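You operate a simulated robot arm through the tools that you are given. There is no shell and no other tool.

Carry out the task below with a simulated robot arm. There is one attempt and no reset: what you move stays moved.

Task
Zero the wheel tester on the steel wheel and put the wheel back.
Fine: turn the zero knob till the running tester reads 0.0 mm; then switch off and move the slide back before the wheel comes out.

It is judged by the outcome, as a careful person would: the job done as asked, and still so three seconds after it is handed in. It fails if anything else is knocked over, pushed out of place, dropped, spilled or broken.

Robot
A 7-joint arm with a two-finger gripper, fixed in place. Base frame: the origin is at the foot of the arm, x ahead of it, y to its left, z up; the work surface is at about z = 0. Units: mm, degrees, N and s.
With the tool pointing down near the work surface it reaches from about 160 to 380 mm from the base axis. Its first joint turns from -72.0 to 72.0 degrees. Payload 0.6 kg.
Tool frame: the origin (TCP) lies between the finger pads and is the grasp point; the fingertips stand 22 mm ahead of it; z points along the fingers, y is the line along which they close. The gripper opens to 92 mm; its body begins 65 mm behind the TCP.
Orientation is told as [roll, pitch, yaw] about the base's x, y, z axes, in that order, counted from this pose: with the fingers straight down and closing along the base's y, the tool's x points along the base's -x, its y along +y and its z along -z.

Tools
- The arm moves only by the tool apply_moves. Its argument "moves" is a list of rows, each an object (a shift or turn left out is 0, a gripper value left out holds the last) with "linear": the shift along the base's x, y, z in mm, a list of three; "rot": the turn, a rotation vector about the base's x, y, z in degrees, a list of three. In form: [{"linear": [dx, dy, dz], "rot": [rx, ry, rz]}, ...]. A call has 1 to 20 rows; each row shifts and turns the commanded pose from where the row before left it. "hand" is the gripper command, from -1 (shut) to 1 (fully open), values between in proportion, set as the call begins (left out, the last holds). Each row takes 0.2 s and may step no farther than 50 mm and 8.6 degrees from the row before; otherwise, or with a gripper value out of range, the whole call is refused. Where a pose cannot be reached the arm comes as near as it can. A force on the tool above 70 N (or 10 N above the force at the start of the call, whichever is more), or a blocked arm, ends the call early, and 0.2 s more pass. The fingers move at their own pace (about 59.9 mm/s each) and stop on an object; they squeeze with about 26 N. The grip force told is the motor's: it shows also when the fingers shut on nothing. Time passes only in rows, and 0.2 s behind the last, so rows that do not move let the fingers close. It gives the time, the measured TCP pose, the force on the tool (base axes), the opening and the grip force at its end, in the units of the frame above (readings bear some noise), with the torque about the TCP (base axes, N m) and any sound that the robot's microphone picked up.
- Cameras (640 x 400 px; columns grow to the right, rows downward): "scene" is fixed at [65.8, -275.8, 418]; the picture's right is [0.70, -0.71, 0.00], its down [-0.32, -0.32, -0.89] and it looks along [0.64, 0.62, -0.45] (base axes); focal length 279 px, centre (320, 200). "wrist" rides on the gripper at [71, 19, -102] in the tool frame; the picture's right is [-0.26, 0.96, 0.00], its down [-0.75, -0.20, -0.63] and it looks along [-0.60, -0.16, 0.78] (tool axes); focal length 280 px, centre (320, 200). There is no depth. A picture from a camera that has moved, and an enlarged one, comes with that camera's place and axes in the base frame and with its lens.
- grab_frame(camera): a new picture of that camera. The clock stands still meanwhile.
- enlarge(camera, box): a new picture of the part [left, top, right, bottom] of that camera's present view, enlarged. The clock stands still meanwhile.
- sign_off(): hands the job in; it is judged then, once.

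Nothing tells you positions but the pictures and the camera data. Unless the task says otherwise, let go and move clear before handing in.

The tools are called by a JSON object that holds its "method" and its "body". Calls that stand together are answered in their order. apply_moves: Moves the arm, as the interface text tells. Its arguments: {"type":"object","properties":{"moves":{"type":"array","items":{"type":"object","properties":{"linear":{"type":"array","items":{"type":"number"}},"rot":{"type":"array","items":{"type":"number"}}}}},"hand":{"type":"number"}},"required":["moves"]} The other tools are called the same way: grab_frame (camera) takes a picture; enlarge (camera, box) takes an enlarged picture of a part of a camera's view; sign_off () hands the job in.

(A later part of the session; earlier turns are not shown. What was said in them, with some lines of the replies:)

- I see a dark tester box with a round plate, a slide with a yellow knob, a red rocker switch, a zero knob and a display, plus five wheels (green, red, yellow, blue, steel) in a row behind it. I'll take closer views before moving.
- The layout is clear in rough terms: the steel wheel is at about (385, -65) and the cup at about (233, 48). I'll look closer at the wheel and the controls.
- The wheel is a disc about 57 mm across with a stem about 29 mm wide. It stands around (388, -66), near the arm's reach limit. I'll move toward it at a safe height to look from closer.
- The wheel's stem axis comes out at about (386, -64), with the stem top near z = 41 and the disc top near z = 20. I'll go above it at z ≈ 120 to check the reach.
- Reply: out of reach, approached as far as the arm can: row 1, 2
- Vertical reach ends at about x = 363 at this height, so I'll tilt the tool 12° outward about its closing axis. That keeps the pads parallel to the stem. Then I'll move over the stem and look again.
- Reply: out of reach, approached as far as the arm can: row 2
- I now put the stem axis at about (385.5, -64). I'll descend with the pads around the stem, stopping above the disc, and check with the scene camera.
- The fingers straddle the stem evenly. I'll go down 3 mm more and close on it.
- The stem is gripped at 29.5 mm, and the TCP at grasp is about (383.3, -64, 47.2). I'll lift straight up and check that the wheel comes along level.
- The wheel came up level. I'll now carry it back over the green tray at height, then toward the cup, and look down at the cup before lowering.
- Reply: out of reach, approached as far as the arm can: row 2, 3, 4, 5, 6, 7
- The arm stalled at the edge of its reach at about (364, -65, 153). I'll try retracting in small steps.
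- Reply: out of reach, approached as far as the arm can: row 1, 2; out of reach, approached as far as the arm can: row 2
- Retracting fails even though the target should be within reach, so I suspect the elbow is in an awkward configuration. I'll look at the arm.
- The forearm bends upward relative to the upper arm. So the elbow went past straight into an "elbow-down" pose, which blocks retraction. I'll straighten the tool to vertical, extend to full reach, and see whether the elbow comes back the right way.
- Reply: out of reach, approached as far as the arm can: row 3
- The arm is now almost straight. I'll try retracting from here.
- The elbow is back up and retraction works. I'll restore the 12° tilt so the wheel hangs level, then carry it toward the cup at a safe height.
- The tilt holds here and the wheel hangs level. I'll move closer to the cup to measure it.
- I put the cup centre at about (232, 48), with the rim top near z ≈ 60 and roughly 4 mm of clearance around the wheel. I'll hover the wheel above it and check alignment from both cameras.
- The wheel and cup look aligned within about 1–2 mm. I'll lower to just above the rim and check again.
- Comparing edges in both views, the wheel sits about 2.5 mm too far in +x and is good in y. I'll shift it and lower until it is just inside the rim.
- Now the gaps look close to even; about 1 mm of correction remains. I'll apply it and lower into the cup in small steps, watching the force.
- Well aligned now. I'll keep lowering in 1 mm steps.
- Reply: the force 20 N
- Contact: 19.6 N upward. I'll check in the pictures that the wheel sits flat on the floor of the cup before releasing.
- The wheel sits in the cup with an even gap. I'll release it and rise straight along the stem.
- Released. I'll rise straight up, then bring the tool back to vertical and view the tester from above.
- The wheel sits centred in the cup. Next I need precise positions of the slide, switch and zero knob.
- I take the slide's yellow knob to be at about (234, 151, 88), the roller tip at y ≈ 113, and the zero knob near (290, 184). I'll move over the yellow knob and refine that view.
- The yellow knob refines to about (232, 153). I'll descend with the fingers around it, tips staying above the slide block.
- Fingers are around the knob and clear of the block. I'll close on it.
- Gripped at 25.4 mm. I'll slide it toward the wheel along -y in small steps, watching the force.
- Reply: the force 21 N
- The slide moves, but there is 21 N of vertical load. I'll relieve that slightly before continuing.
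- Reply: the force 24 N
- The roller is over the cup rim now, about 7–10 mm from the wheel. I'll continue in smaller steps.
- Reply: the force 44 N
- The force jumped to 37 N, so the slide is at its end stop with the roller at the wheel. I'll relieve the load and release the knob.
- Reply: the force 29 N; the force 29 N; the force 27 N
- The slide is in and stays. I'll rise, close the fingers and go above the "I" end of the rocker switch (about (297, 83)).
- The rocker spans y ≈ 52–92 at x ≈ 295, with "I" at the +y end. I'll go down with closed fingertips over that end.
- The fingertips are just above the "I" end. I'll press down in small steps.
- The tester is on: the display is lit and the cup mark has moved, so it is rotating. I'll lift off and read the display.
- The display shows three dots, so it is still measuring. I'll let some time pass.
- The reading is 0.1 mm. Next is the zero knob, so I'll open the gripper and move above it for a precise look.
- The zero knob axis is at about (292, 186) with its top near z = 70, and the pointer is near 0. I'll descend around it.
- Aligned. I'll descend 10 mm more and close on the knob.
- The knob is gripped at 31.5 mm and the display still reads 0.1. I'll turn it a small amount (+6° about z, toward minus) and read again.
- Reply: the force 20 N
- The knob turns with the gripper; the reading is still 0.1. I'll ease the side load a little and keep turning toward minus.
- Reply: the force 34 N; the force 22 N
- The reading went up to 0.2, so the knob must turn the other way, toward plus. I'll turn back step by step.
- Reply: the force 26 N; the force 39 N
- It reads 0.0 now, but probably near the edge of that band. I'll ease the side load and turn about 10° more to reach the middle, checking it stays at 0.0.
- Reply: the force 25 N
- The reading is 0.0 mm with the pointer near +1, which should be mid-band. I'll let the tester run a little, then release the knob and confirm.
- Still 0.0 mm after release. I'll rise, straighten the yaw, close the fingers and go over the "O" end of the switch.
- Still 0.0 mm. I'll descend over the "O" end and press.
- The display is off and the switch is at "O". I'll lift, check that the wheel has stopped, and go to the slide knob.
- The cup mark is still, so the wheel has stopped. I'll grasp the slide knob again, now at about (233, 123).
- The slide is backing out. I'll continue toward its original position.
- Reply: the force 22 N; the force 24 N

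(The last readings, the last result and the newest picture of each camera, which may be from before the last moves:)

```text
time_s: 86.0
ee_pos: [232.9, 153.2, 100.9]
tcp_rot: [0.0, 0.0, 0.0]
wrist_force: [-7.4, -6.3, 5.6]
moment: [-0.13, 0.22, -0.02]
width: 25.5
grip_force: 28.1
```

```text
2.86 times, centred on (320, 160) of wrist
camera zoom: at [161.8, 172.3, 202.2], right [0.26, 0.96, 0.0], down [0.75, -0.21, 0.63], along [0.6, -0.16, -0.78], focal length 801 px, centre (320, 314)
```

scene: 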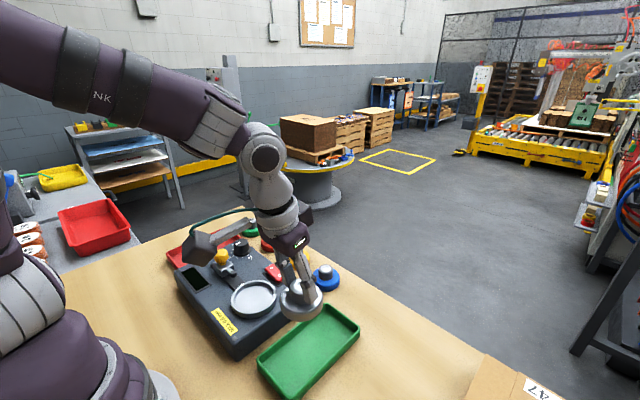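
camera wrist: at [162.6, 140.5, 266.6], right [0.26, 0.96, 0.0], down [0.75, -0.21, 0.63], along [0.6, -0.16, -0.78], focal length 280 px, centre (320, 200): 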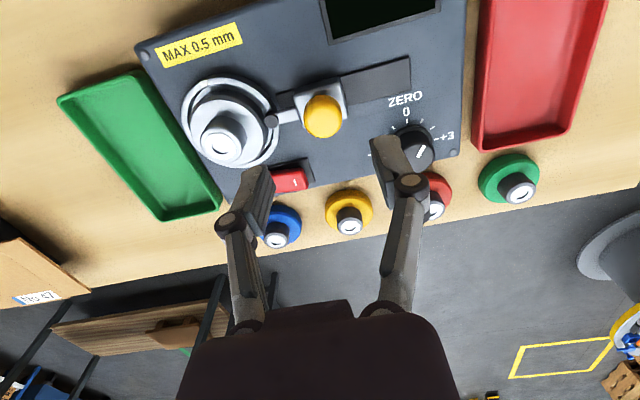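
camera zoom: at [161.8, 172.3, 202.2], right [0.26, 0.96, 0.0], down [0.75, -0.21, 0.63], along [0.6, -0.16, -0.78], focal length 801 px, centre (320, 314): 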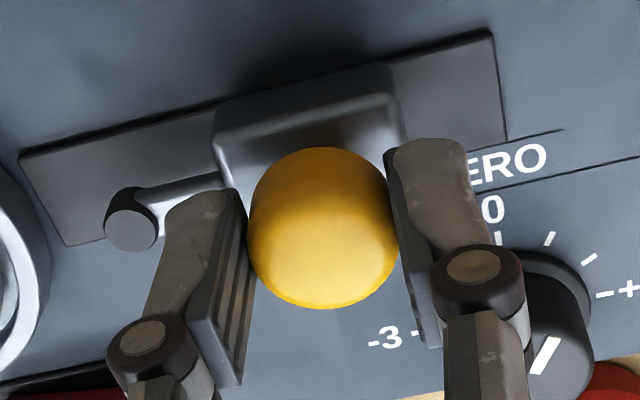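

The slide is fully back at its stop, matching the original view. I'll release and rise.

{"method": "apply_moves", "body": {"moves": [{"linear": [0, 0, 0]}, {"linear": [0, 0, 0]}, {"linear": [0, 0, 0]}], "hand": 0.1}}

{"method": "apply_moves", "body": {"moves": [{"linear": [0, 0, 15]}, {"linear": [0, 0, 25]}, {"linear": [0, 0, 30]}, {"linear": [0, -20, 10], "rot": [0, -4, 0]}, {"linear": [0, -25, 0], "rot": [0, -4, 0]}, {"linear": [-2, -30, 0], "rot": [0, -4, 0]}, {"linear": [-2, -31, 0]}, {"linear": [0, 0, 0]}]}}

{"method": "grab_frame", "body": {"camera": "wrist"}}

{"method": "enlarge", "body": {"camera": "scene", "box": [160, 210, 340, 330]}}

```text
time_s: 86.8
ee_pos: [233.4, 152.4, 99.5]
tcp_rot: [0.0, 0.0, 0.0]
wrist_force: [0.5, -0.3, 0.5]
moment: [-0.03, -0.01, 0.0]
width: 50.7
grip_force: 0.2
```

```text
time_s: 88.6
ee_pos: [228.8, 46.3, 179.1]
tcp_rot: [0.0, -12.1, 0.0]
wrist_force: [0.4, 1.0, -0.4]
moment: [-0.03, 0.01, 0.0]
width: 50.3
grip_force: 0.0
```

```text
taken
camera wrist: at [137.7, 66.9, 264.5], right [0.26, 0.96, 0.06], down [0.61, -0.21, 0.77], along [0.75, -0.16, -0.64], focal length 280 px, centre (320, 200)
```

wrist: 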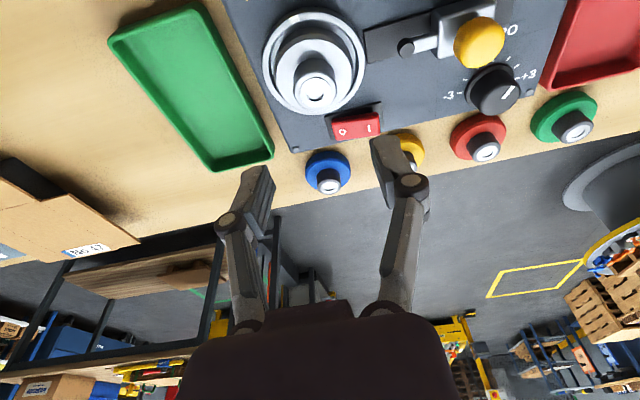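

```text
3.33 times, centred on (250, 270) of scene
camera zoom: at [65.8, -275.8, 418.0], right [0.7, -0.71, 0.0], down [-0.32, -0.32, -0.89], along [0.64, 0.62, -0.45], focal length 931 px, centre (553, -33)
```

zoom: 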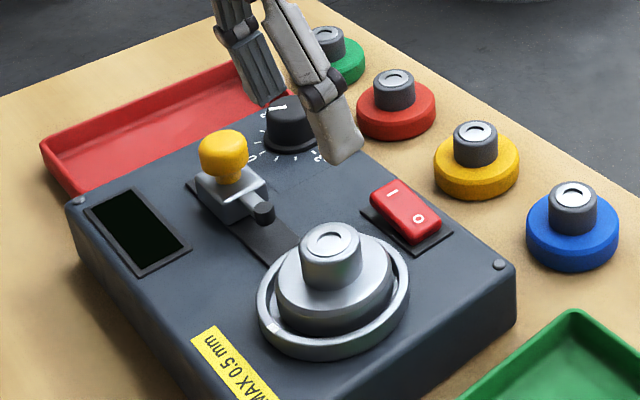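

Slide is back, tester off. I now have the same 12° tilt over the cup for the wheel. I'll measure the stem position before descending.

{"method": "enlarge", "body": {"camera": "wrist", "box": [250, 0, 400, 120]}}

{"method": "enlarge", "body": {"camera": "scene", "box": [220, 260, 290, 320]}}

```text
3.33 times, centred on (325, 60) of wrist
camera zoom: at [137.7, 66.9, 264.5], right [0.26, 0.96, 0.06], down [0.61, -0.21, 0.77], along [0.75, -0.16, -0.64], focal length 935 px, centre (303, 667)
```

zoom: 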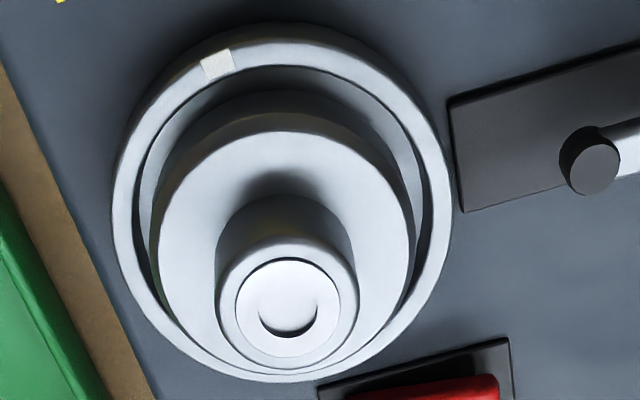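

```text
6.67 times, centred on (255, 290) of scene
camera zoom: at [65.8, -275.8, 418.0], right [0.7, -0.71, 0.0], down [-0.32, -0.32, -0.89], along [0.64, 0.62, -0.45], focal length 1862 px, centre (753, -400)
```

zoom: 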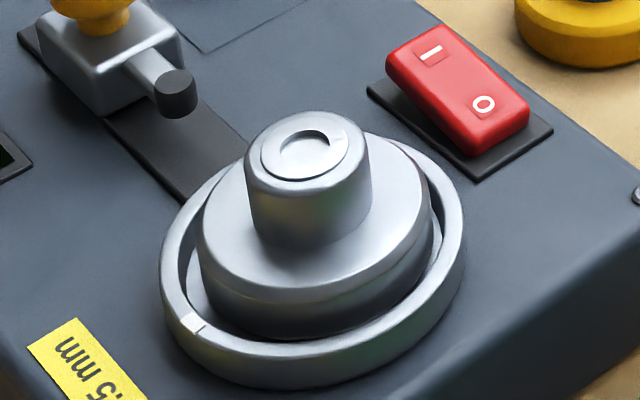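

The wheel shifted only about 1 mm during the run. I'll descend partway and align so the stem sits in the fingers as it did at the first grasp.

{"method": "apply_moves", "body": {"moves": [{"linear": [0.8, -0.7, -20]}, {"linear": [0, 0, -20]}, {"linear": [0, 0, -20]}, {"linear": [0, 0, 0]}]}}

{"method": "enlarge", "body": {"camera": "wrist", "box": [230, 20, 410, 200]}}

{"method": "enlarge", "body": {"camera": "scene", "box": [210, 230, 300, 320]}}

```text
time_s: 89.6
ee_pos: [229.6, 46.7, 118.4]
tcp_rot: [0.0, -12.1, 0.0]
wrist_force: [-0.1, 0.0, -1.1]
moment: [0.03, 0.0, 0.01]
width: 50.6
grip_force: 0.3
```

```text
2.22 times, centred on (320, 110) of wrist
camera zoom: at [138.7, 65.4, 204.6], right [0.26, 0.96, 0.06], down [0.61, -0.21, 0.77], along [0.75, -0.16, -0.64], focal length 623 px, centre (320, 400)
```

zoom: 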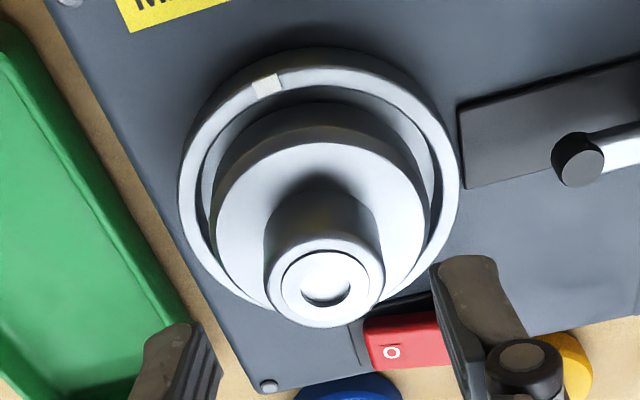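

```text
4.44 times, centred on (255, 275) of scene
camera zoom: at [65.8, -275.8, 418.0], right [0.7, -0.71, 0.0], down [-0.32, -0.32, -0.89], along [0.64, 0.62, -0.45], focal length 1241 px, centre (609, -133)
```

zoom: 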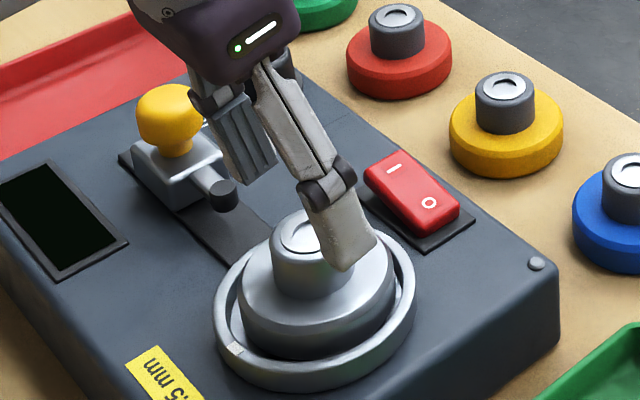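

{"method": "apply_moves", "body": {"moves": [{"linear": [1.5, 0.8, -8]}, {"linear": [0, 0, -8]}, {"linear": [0, 0, -4]}, {"linear": [0, 0, 0]}]}}

{"method": "enlarge", "body": {"camera": "wrist", "box": [230, 20, 410, 200]}}

{"method": "enlarge", "body": {"camera": "scene", "box": [220, 260, 290, 320]}}

```text
time_s: 90.6
ee_pos: [230.6, 46.4, 99.0]
tcp_rot: [0.0, -12.0, 0.0]
wrist_force: [-0.3, -0.7, 0.3]
moment: [-0.02, -0.02, 0.01]
width: 50.9
grip_force: 0.1
```

```text
2.22 times, centred on (320, 110) of wrist
camera zoom: at [140.5, 66.2, 184.5], right [0.26, 0.96, 0.05], down [0.61, -0.2, 0.77], along [0.75, -0.16, -0.64], focal length 623 px, centre (320, 400)
```

zoom: 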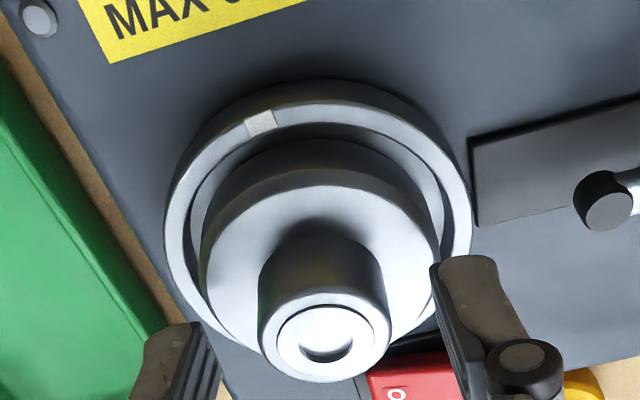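

```text
6.67 times, centred on (255, 290) of scene
camera zoom: at [65.8, -275.8, 418.0], right [0.7, -0.71, 0.0], down [-0.32, -0.32, -0.89], along [0.64, 0.62, -0.45], focal length 1862 px, centre (753, -400)
```

zoom: 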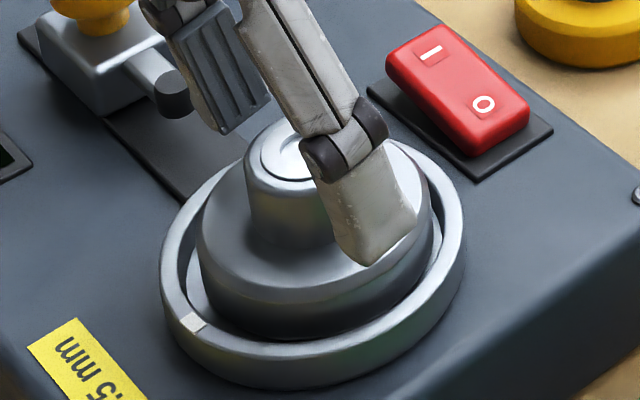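

{"method": "apply_moves", "body": {"moves": [{"linear": [0, 0.9, -1]}, {"linear": [0, 0, 0]}]}}

{"method": "apply_moves", "body": {"moves": [{"linear": [0, 0, 0]}, {"linear": [0, 0, 0]}, {"linear": [0, 0, 0]}, {"linear": [0, 0, 0]}], "hand": -1}}

{"method": "enlarge", "body": {"camera": "wrist", "box": [230, 20, 410, 200]}}

{"method": "enlarge", "body": {"camera": "scene", "box": [220, 260, 290, 320]}}

```text
time_s: 91.2
ee_pos: [231.0, 47.9, 97.5]
tcp_rot: [-0.1, -12.0, 0.1]
wrist_force: [0.2, -0.2, 0.1]
moment: [-0.03, 0.0, 0.02]
width: 50.6
grip_force: 0.0
```

```text
time_s: 92.2
ee_pos: [231.0, 47.7, 98.7]
tcp_rot: [0.0, -12.1, 0.0]
wrist_force: [-0.9, -0.4, 4.6]
moment: [-0.03, 0.02, 0.02]
width: 29.2
grip_force: 25.9
```

```text
2.22 times, centred on (320, 110) of wrist
camera zoom: at [140.5, 67.3, 183.8], right [0.26, 0.96, 0.06], down [0.61, -0.21, 0.77], along [0.75, -0.16, -0.64], focal length 623 px, centre (320, 400)
```

zoom: 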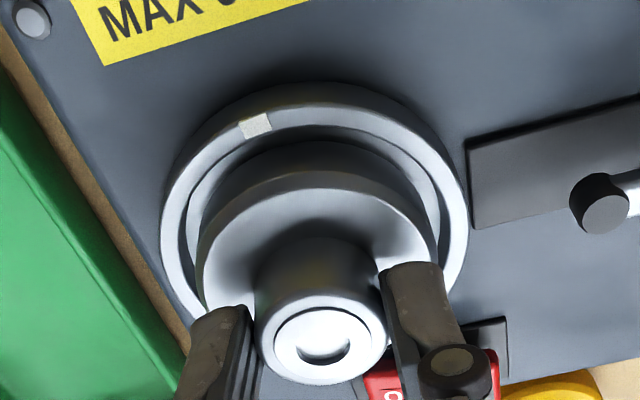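

```text
6.67 times, centred on (255, 290) of scene
camera zoom: at [65.8, -275.8, 418.0], right [0.7, -0.71, 0.0], down [-0.32, -0.32, -0.89], along [0.64, 0.62, -0.45], focal length 1862 px, centre (753, -400)
```

zoom: 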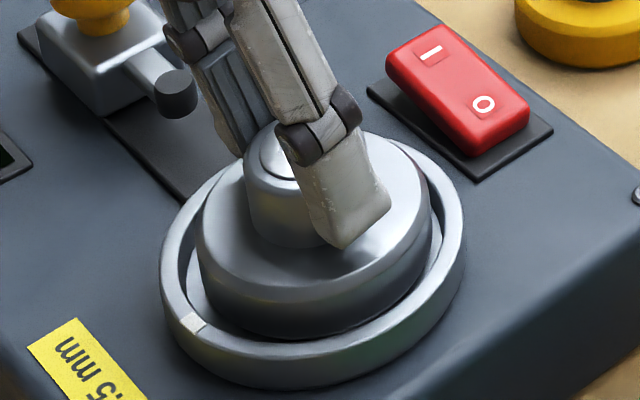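

Re-gripped in nearly the same relation as the first grasp. I'll lift straight up out of the cup.

{"method": "apply_moves", "body": {"moves": [{"linear": [0, 0, 3]}, {"linear": [0, 0, 5]}, {"linear": [0, 0, 10]}, {"linear": [0, 0, 20]}, {"linear": [0, 0, 25]}, {"linear": [0, 0, 0]}]}}

{"method": "enlarge", "body": {"camera": "scene", "box": [160, 200, 340, 330]}}

{"method": "grab_frame", "body": {"camera": "wrist"}}

```text
time_s: 93.6
ee_pos: [231.5, 46.8, 161.1]
tcp_rot: [0.0, -12.0, 0.0]
wrist_force: [-0.2, -1.1, -2.3]
moment: [-0.03, 0.0, 0.02]
width: 29.5
grip_force: 26.1
```

```text
3.08 times, centred on (250, 265) of scene
camera zoom: at [65.8, -275.8, 418.0], right [0.7, -0.71, 0.0], down [-0.32, -0.32, -0.89], along [0.64, 0.62, -0.45], focal length 859 px, centre (535, 0)
```

zoom: 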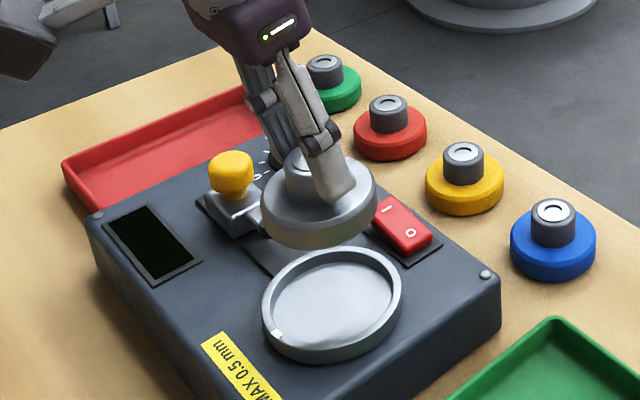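

```text
taken
camera wrist: at [140.1, 67.0, 247.2], right [0.26, 0.96, 0.05], down [0.61, -0.2, 0.77], along [0.75, -0.16, -0.64], focal length 280 px, centre (320, 200)
```

wrist: 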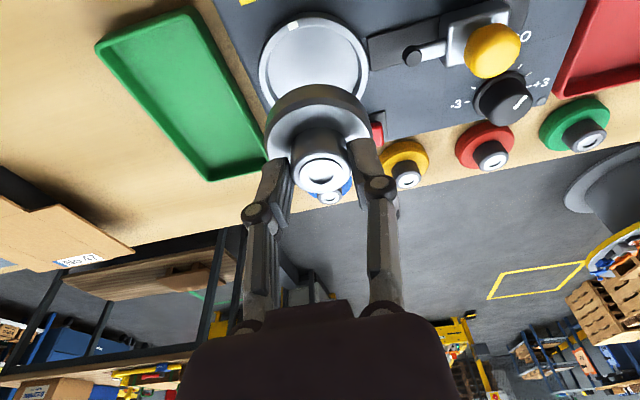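

Lifted cleanly. I'll move over toward the right, then extend out in small steps to above the wheel's original place.

{"method": "apply_moves", "body": {"moves": [{"linear": [1.5, -28, 0]}, {"linear": [1.5, -28, 0]}, {"linear": [1.5, -28, 0]}, {"linear": [1.5, -28, 0]}, {"linear": [20, 0, -4]}, {"linear": [20, 0, -5]}, {"linear": [20, 0, -6]}, {"linear": [0, 0, 0]}]}}

{"method": "grab_frame", "body": {"camera": "scene"}}

```text
time_s: 95.4
ee_pos: [297.6, -63.5, 146.0]
tcp_rot: [0.0, -12.0, -0.1]
wrist_force: [0.2, 0.5, -2.9]
moment: [0.0, 0.03, -0.02]
width: 29.5
grip_force: 26.1
```

```text
taken
```

scene: 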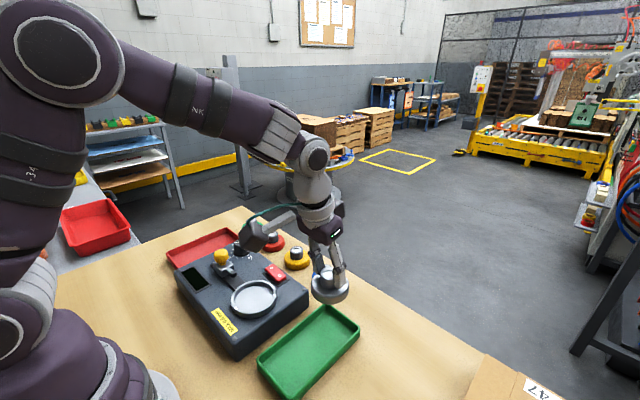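

{"method": "apply_moves", "body": {"moves": [{"linear": [18, 0, -8]}, {"linear": [18, 0, -8]}, {"linear": [18, 0, -8]}, {"linear": [16, 0, -8]}, {"linear": [14, 0, -6]}, {"linear": [0, 0, 0]}]}}

{"method": "grab_frame", "body": {"camera": "scene"}}

{"method": "grab_frame", "body": {"camera": "wrist"}}

```text
time_s: 96.8
ee_pos: [382.0, -64.3, 108.2]
tcp_rot: [0.0, -12.1, 0.0]
wrist_force: [-1.0, 0.0, -2.8]
moment: [0.0, -0.01, -0.01]
width: 29.6
grip_force: 26.3
```

```text
taken
```

scene: 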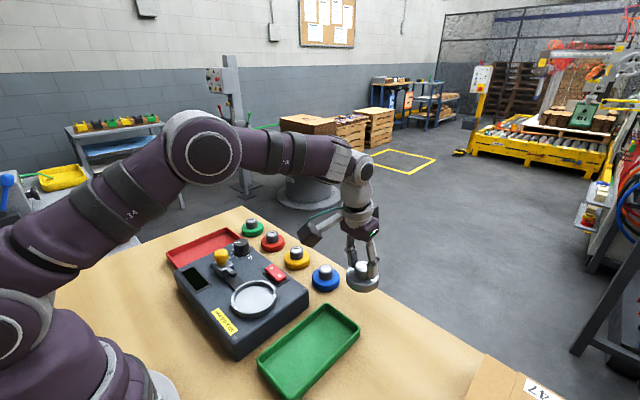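

```text
taken
camera wrist: at [291.0, -45.0, 194.1], right [0.26, 0.96, 0.06], down [0.61, -0.21, 0.77], along [0.75, -0.16, -0.64], focal length 280 px, centre (320, 200)
```

wrist: 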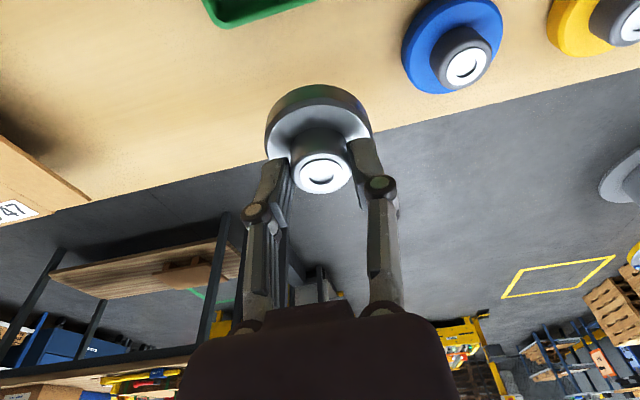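

Above the original spot with the elbow up. I'll correct x by about 2 mm and lower most of the way.

{"method": "apply_moves", "body": {"moves": [{"linear": [2.2, 0, -12]}, {"linear": [0, 0, -15]}, {"linear": [0, 0, -15]}, {"linear": [0, 0, -10]}, {"linear": [0, 0, -5]}, {"linear": [0, 0, 0]}]}}

{"method": "enlarge", "body": {"camera": "scene", "box": [300, 240, 420, 320]}}

{"method": "grab_frame", "body": {"camera": "wrist"}}

```text
time_s: 98.2
ee_pos: [384.1, -64.7, 52.1]
tcp_rot: [0.1, -12.0, 0.0]
wrist_force: [-0.2, 0.0, -2.9]
moment: [0.04, 0.02, -0.02]
width: 29.4
grip_force: 26.1
```

```text
5.00 times, centred on (360, 280) of scene
camera zoom: at [65.8, -275.8, 418.0], right [0.7, -0.71, 0.0], down [-0.32, -0.32, -0.89], along [0.64, 0.62, -0.45], focal length 1396 px, centre (120, -200)
```

zoom: 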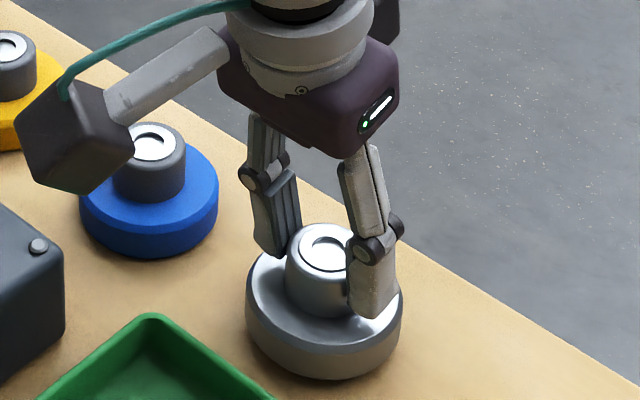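

```text
taken
camera wrist: at [292.5, -44.8, 136.8], right [0.26, 0.96, 0.06], down [0.61, -0.2, 0.77], along [0.75, -0.16, -0.64], focal length 280 px, centre (320, 200)
```

wrist: 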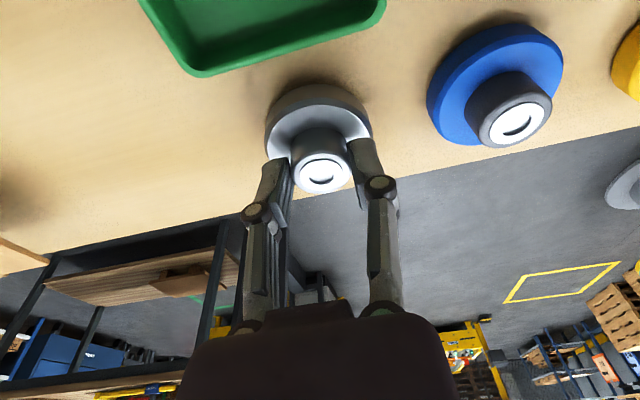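

It lines up with the original picture within about 1 mm. I'll lower the last few millimetres to contact.

{"method": "apply_moves", "body": {"moves": [{"linear": [0.3, 0.3, -1.5]}, {"linear": [0, 0, -1.5]}, {"linear": [0, 0, 0]}]}}

{"method": "apply_moves", "body": {"moves": [{"linear": [0, 0, -0.8]}, {"linear": [0, 0, 0]}]}}

```text
time_s: 99.0
ee_pos: [383.3, -64.4, 48.5]
tcp_rot: [0.0, -12.1, 0.0]
wrist_force: [0.1, -0.4, -2.8]
moment: [-0.03, 0.03, -0.01]
width: 29.5
grip_force: 26.3
```

```text
time_s: 99.6
ee_pos: [383.5, -63.6, 47.9]
tcp_rot: [0.0, -11.9, 0.0]
wrist_force: [-0.5, -0.6, -2.4]
moment: [-0.01, -0.01, -0.02]
width: 29.4
grip_force: 25.8
```

{"method": "apply_moves", "body": {"moves": [{"linear": [0, 0, -0.6]}, {"linear": [0, 0, 0]}]}}

{"method": "enlarge", "body": {"camera": "scene", "box": [300, 240, 420, 320]}}

```text
time_s: 100.2
ee_pos: [384.1, -64.4, 47.8]
tcp_rot: [0.0, -12.1, -0.1]
wrist_force: [-4.2, 0.1, 10.5]
moment: [0.02, 0.11, -0.02]
width: 29.1
grip_force: 26.0
```

```text
5.00 times, centred on (360, 280) of scene
camera zoom: at [65.8, -275.8, 418.0], right [0.7, -0.71, 0.0], down [-0.32, -0.32, -0.89], along [0.64, 0.62, -0.45], focal length 1396 px, centre (120, -200)
```

zoom: 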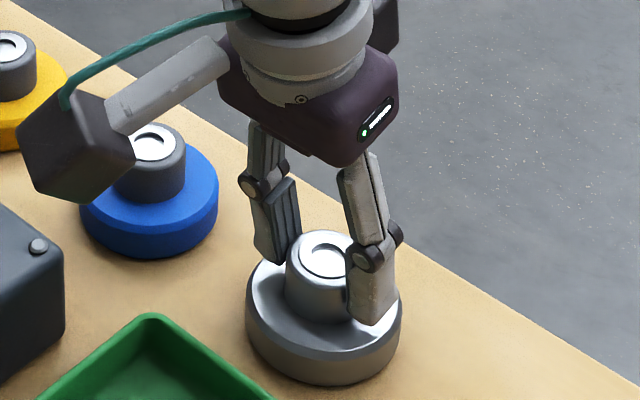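

The wheel is on the table at its original spot. I'll relieve, open, and retreat upward, keeping within reach.

{"method": "apply_moves", "body": {"moves": [{"linear": [0, 0, 0.3]}, {"linear": [0, 0, 0]}]}}

{"method": "apply_moves", "body": {"moves": [{"linear": [0, 0, 0]}, {"linear": [0, 0, 0]}, {"linear": [0, 0, 0]}], "hand": 0.4}}

{"method": "enlarge", "body": {"camera": "scene", "box": [300, 240, 420, 320]}}

{"method": "grab_frame", "body": {"camera": "wrist"}}

```text
time_s: 100.8
ee_pos: [384.4, -65.1, 46.3]
tcp_rot: [0.0, -12.0, 0.0]
wrist_force: [1.6, 0.3, -0.3]
moment: [-0.03, -0.14, -0.01]
width: 29.5
grip_force: 26.5
```

```text
time_s: 101.6
ee_pos: [384.0, -63.2, 47.6]
tcp_rot: [-0.1, -11.9, 0.0]
wrist_force: [-0.1, -0.3, 1.0]
moment: [-0.06, -0.04, -0.01]
width: 64.5
grip_force: 0.0
```

```text
5.00 times, centred on (360, 280) of scene
camera zoom: at [65.8, -275.8, 418.0], right [0.7, -0.71, 0.0], down [-0.32, -0.32, -0.89], along [0.64, 0.62, -0.45], focal length 1396 px, centre (120, -200)
```

zoom: 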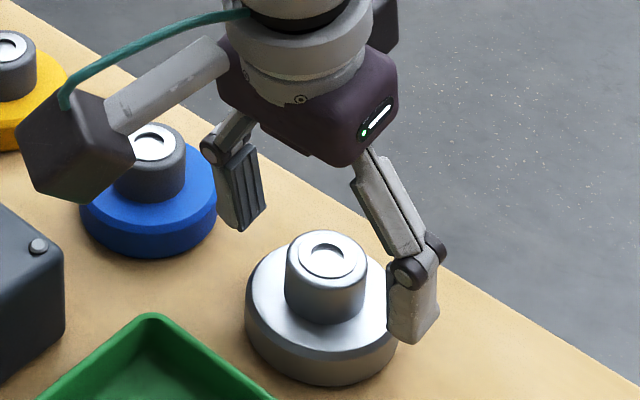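

```text
taken
camera wrist: at [293.2, -44.3, 132.8], right [0.26, 0.96, 0.06], down [0.61, -0.2, 0.77], along [0.75, -0.16, -0.64], focal length 280 px, centre (320, 200)
```

wrist: 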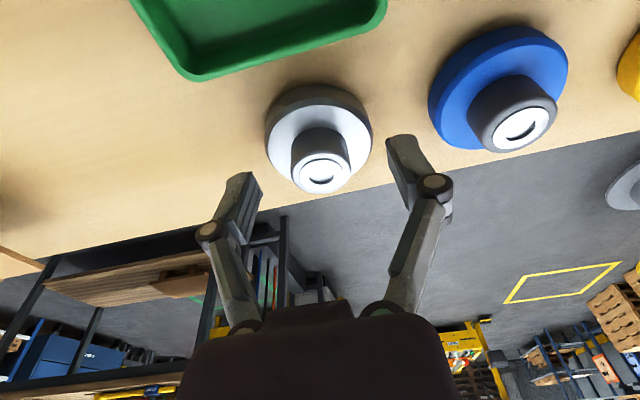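

Released; the wheel stands where it was. I'll rise, retract, straighten the tool, and check everything.

{"method": "apply_moves", "body": {"moves": [{"linear": [0, 0, 8]}, {"linear": [0, 0, 15]}, {"linear": [0, 0, 25]}, {"linear": [-15, 0, 10]}, {"linear": [-25, 0, 10]}, {"linear": [-30, 0, 15]}, {"linear": [-30, 0, 20], "rot": [0, 4, 0]}, {"linear": [-20, 0, 30], "rot": [0, 4, 0]}, {"linear": [-10, 0, 40], "rot": [0, 4, 0]}, {"linear": [0, 0, 40]}, {"linear": [0, 0, 0]}]}}

{"method": "grab_frame", "body": {"camera": "scene"}}

{"method": "grab_frame", "body": {"camera": "wrist"}}

{"method": "enlarge", "body": {"camera": "scene", "box": [300, 260, 420, 335]}}

{"method": "enlarge", "body": {"camera": "scene", "box": [160, 200, 400, 350]}}

```text
time_s: 104.0
ee_pos: [253.9, -64.6, 259.8]
tcp_rot: [0.1, 0.0, -0.1]
wrist_force: [0.1, -0.7, 1.0]
moment: [0.02, 0.01, 0.03]
width: 64.6
grip_force: 0.1
```

```text
taken
```

scene: 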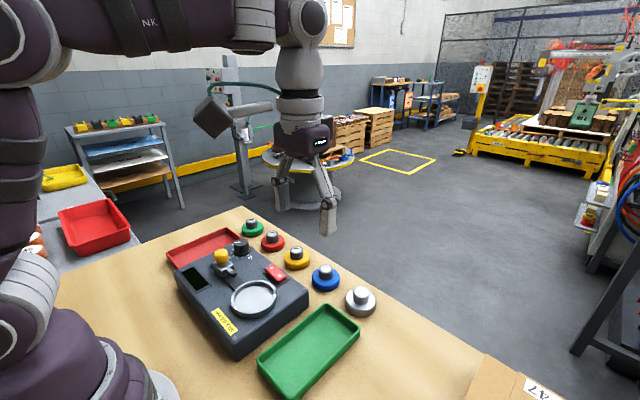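

```text
taken
camera wrist: at [182.0, -44.4, 363.1], right [0.26, 0.96, 0.0], down [0.75, -0.21, 0.63], along [0.6, -0.16, -0.78], focal length 280 px, centre (320, 200)
```

wrist: 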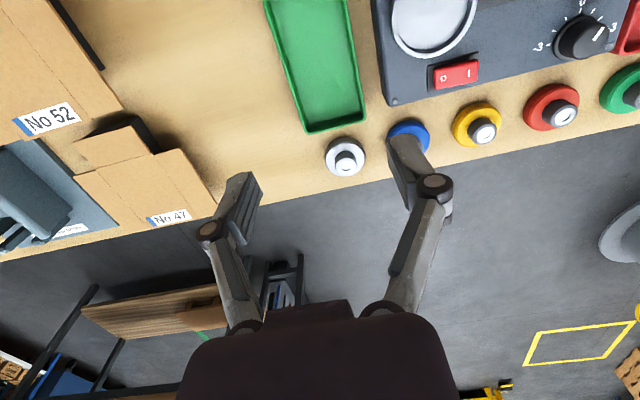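

```text
5.33 times, centred on (360, 298) of scene
camera zoom: at [65.8, -275.8, 418.0], right [0.7, -0.71, 0.0], down [-0.32, -0.32, -0.89], along [0.64, 0.62, -0.45], focal length 1490 px, centre (107, -320)
```

zoom: 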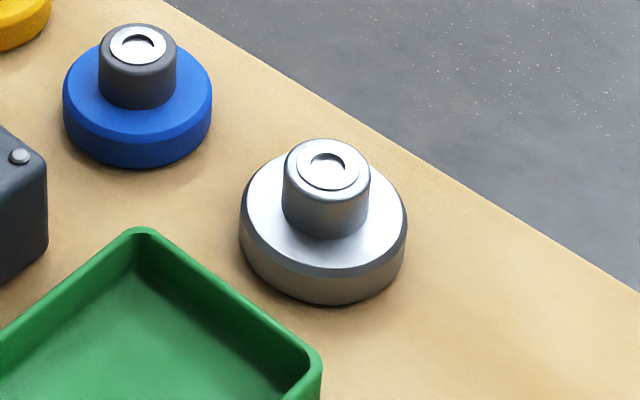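

```text
2.67 times, centred on (280, 275) of scene
camera zoom: at [65.8, -275.8, 418.0], right [0.7, -0.71, 0.0], down [-0.32, -0.32, -0.89], along [0.64, 0.62, -0.45], focal length 745 px, centre (427, 0)
```

zoom: 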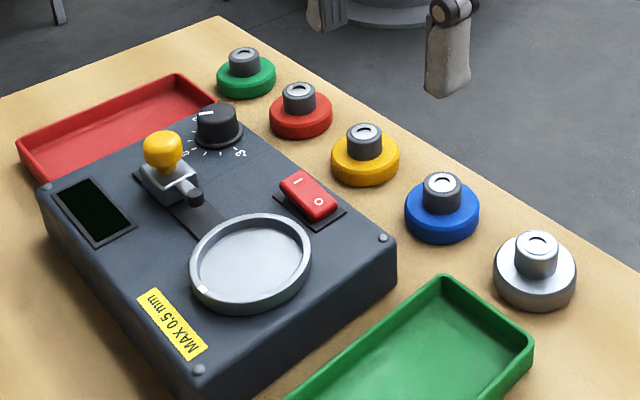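

Everything is as wanted. The wheel is within 1 mm of its original spot, the slide is fully back, the switch is off and the display dark. The zero knob is where the running tester read 0.0 mm, and nothing else has moved. The arm is clear, so I'm handing in.

{"method": "sign_off", "body": {}}

```text
The job is handed in.
```

The wheel tester is zeroed on the steel wheel, and the wheel is back within about 1 mm of where it stood.

- **Zeroing:** With the tester running it first read 0.1 mm. I turned the zero knob to about +1, where it read 0.0 mm, and the reading held after I let go of the knob.
- **Shutdown:** I switched the tester off and checked that the cup had stopped. I then moved the slide fully back to its stop before lifting the wheel out.
- **End state:** The display is dark, the switch is at "O", and the arm is clear. In the last pictures nothing else had moved.

While carrying the wheel out, the arm stalled near its reach limit because the elbow had gone past straight. I straightened it at height with the wheel still gripped, and nothing was touched.
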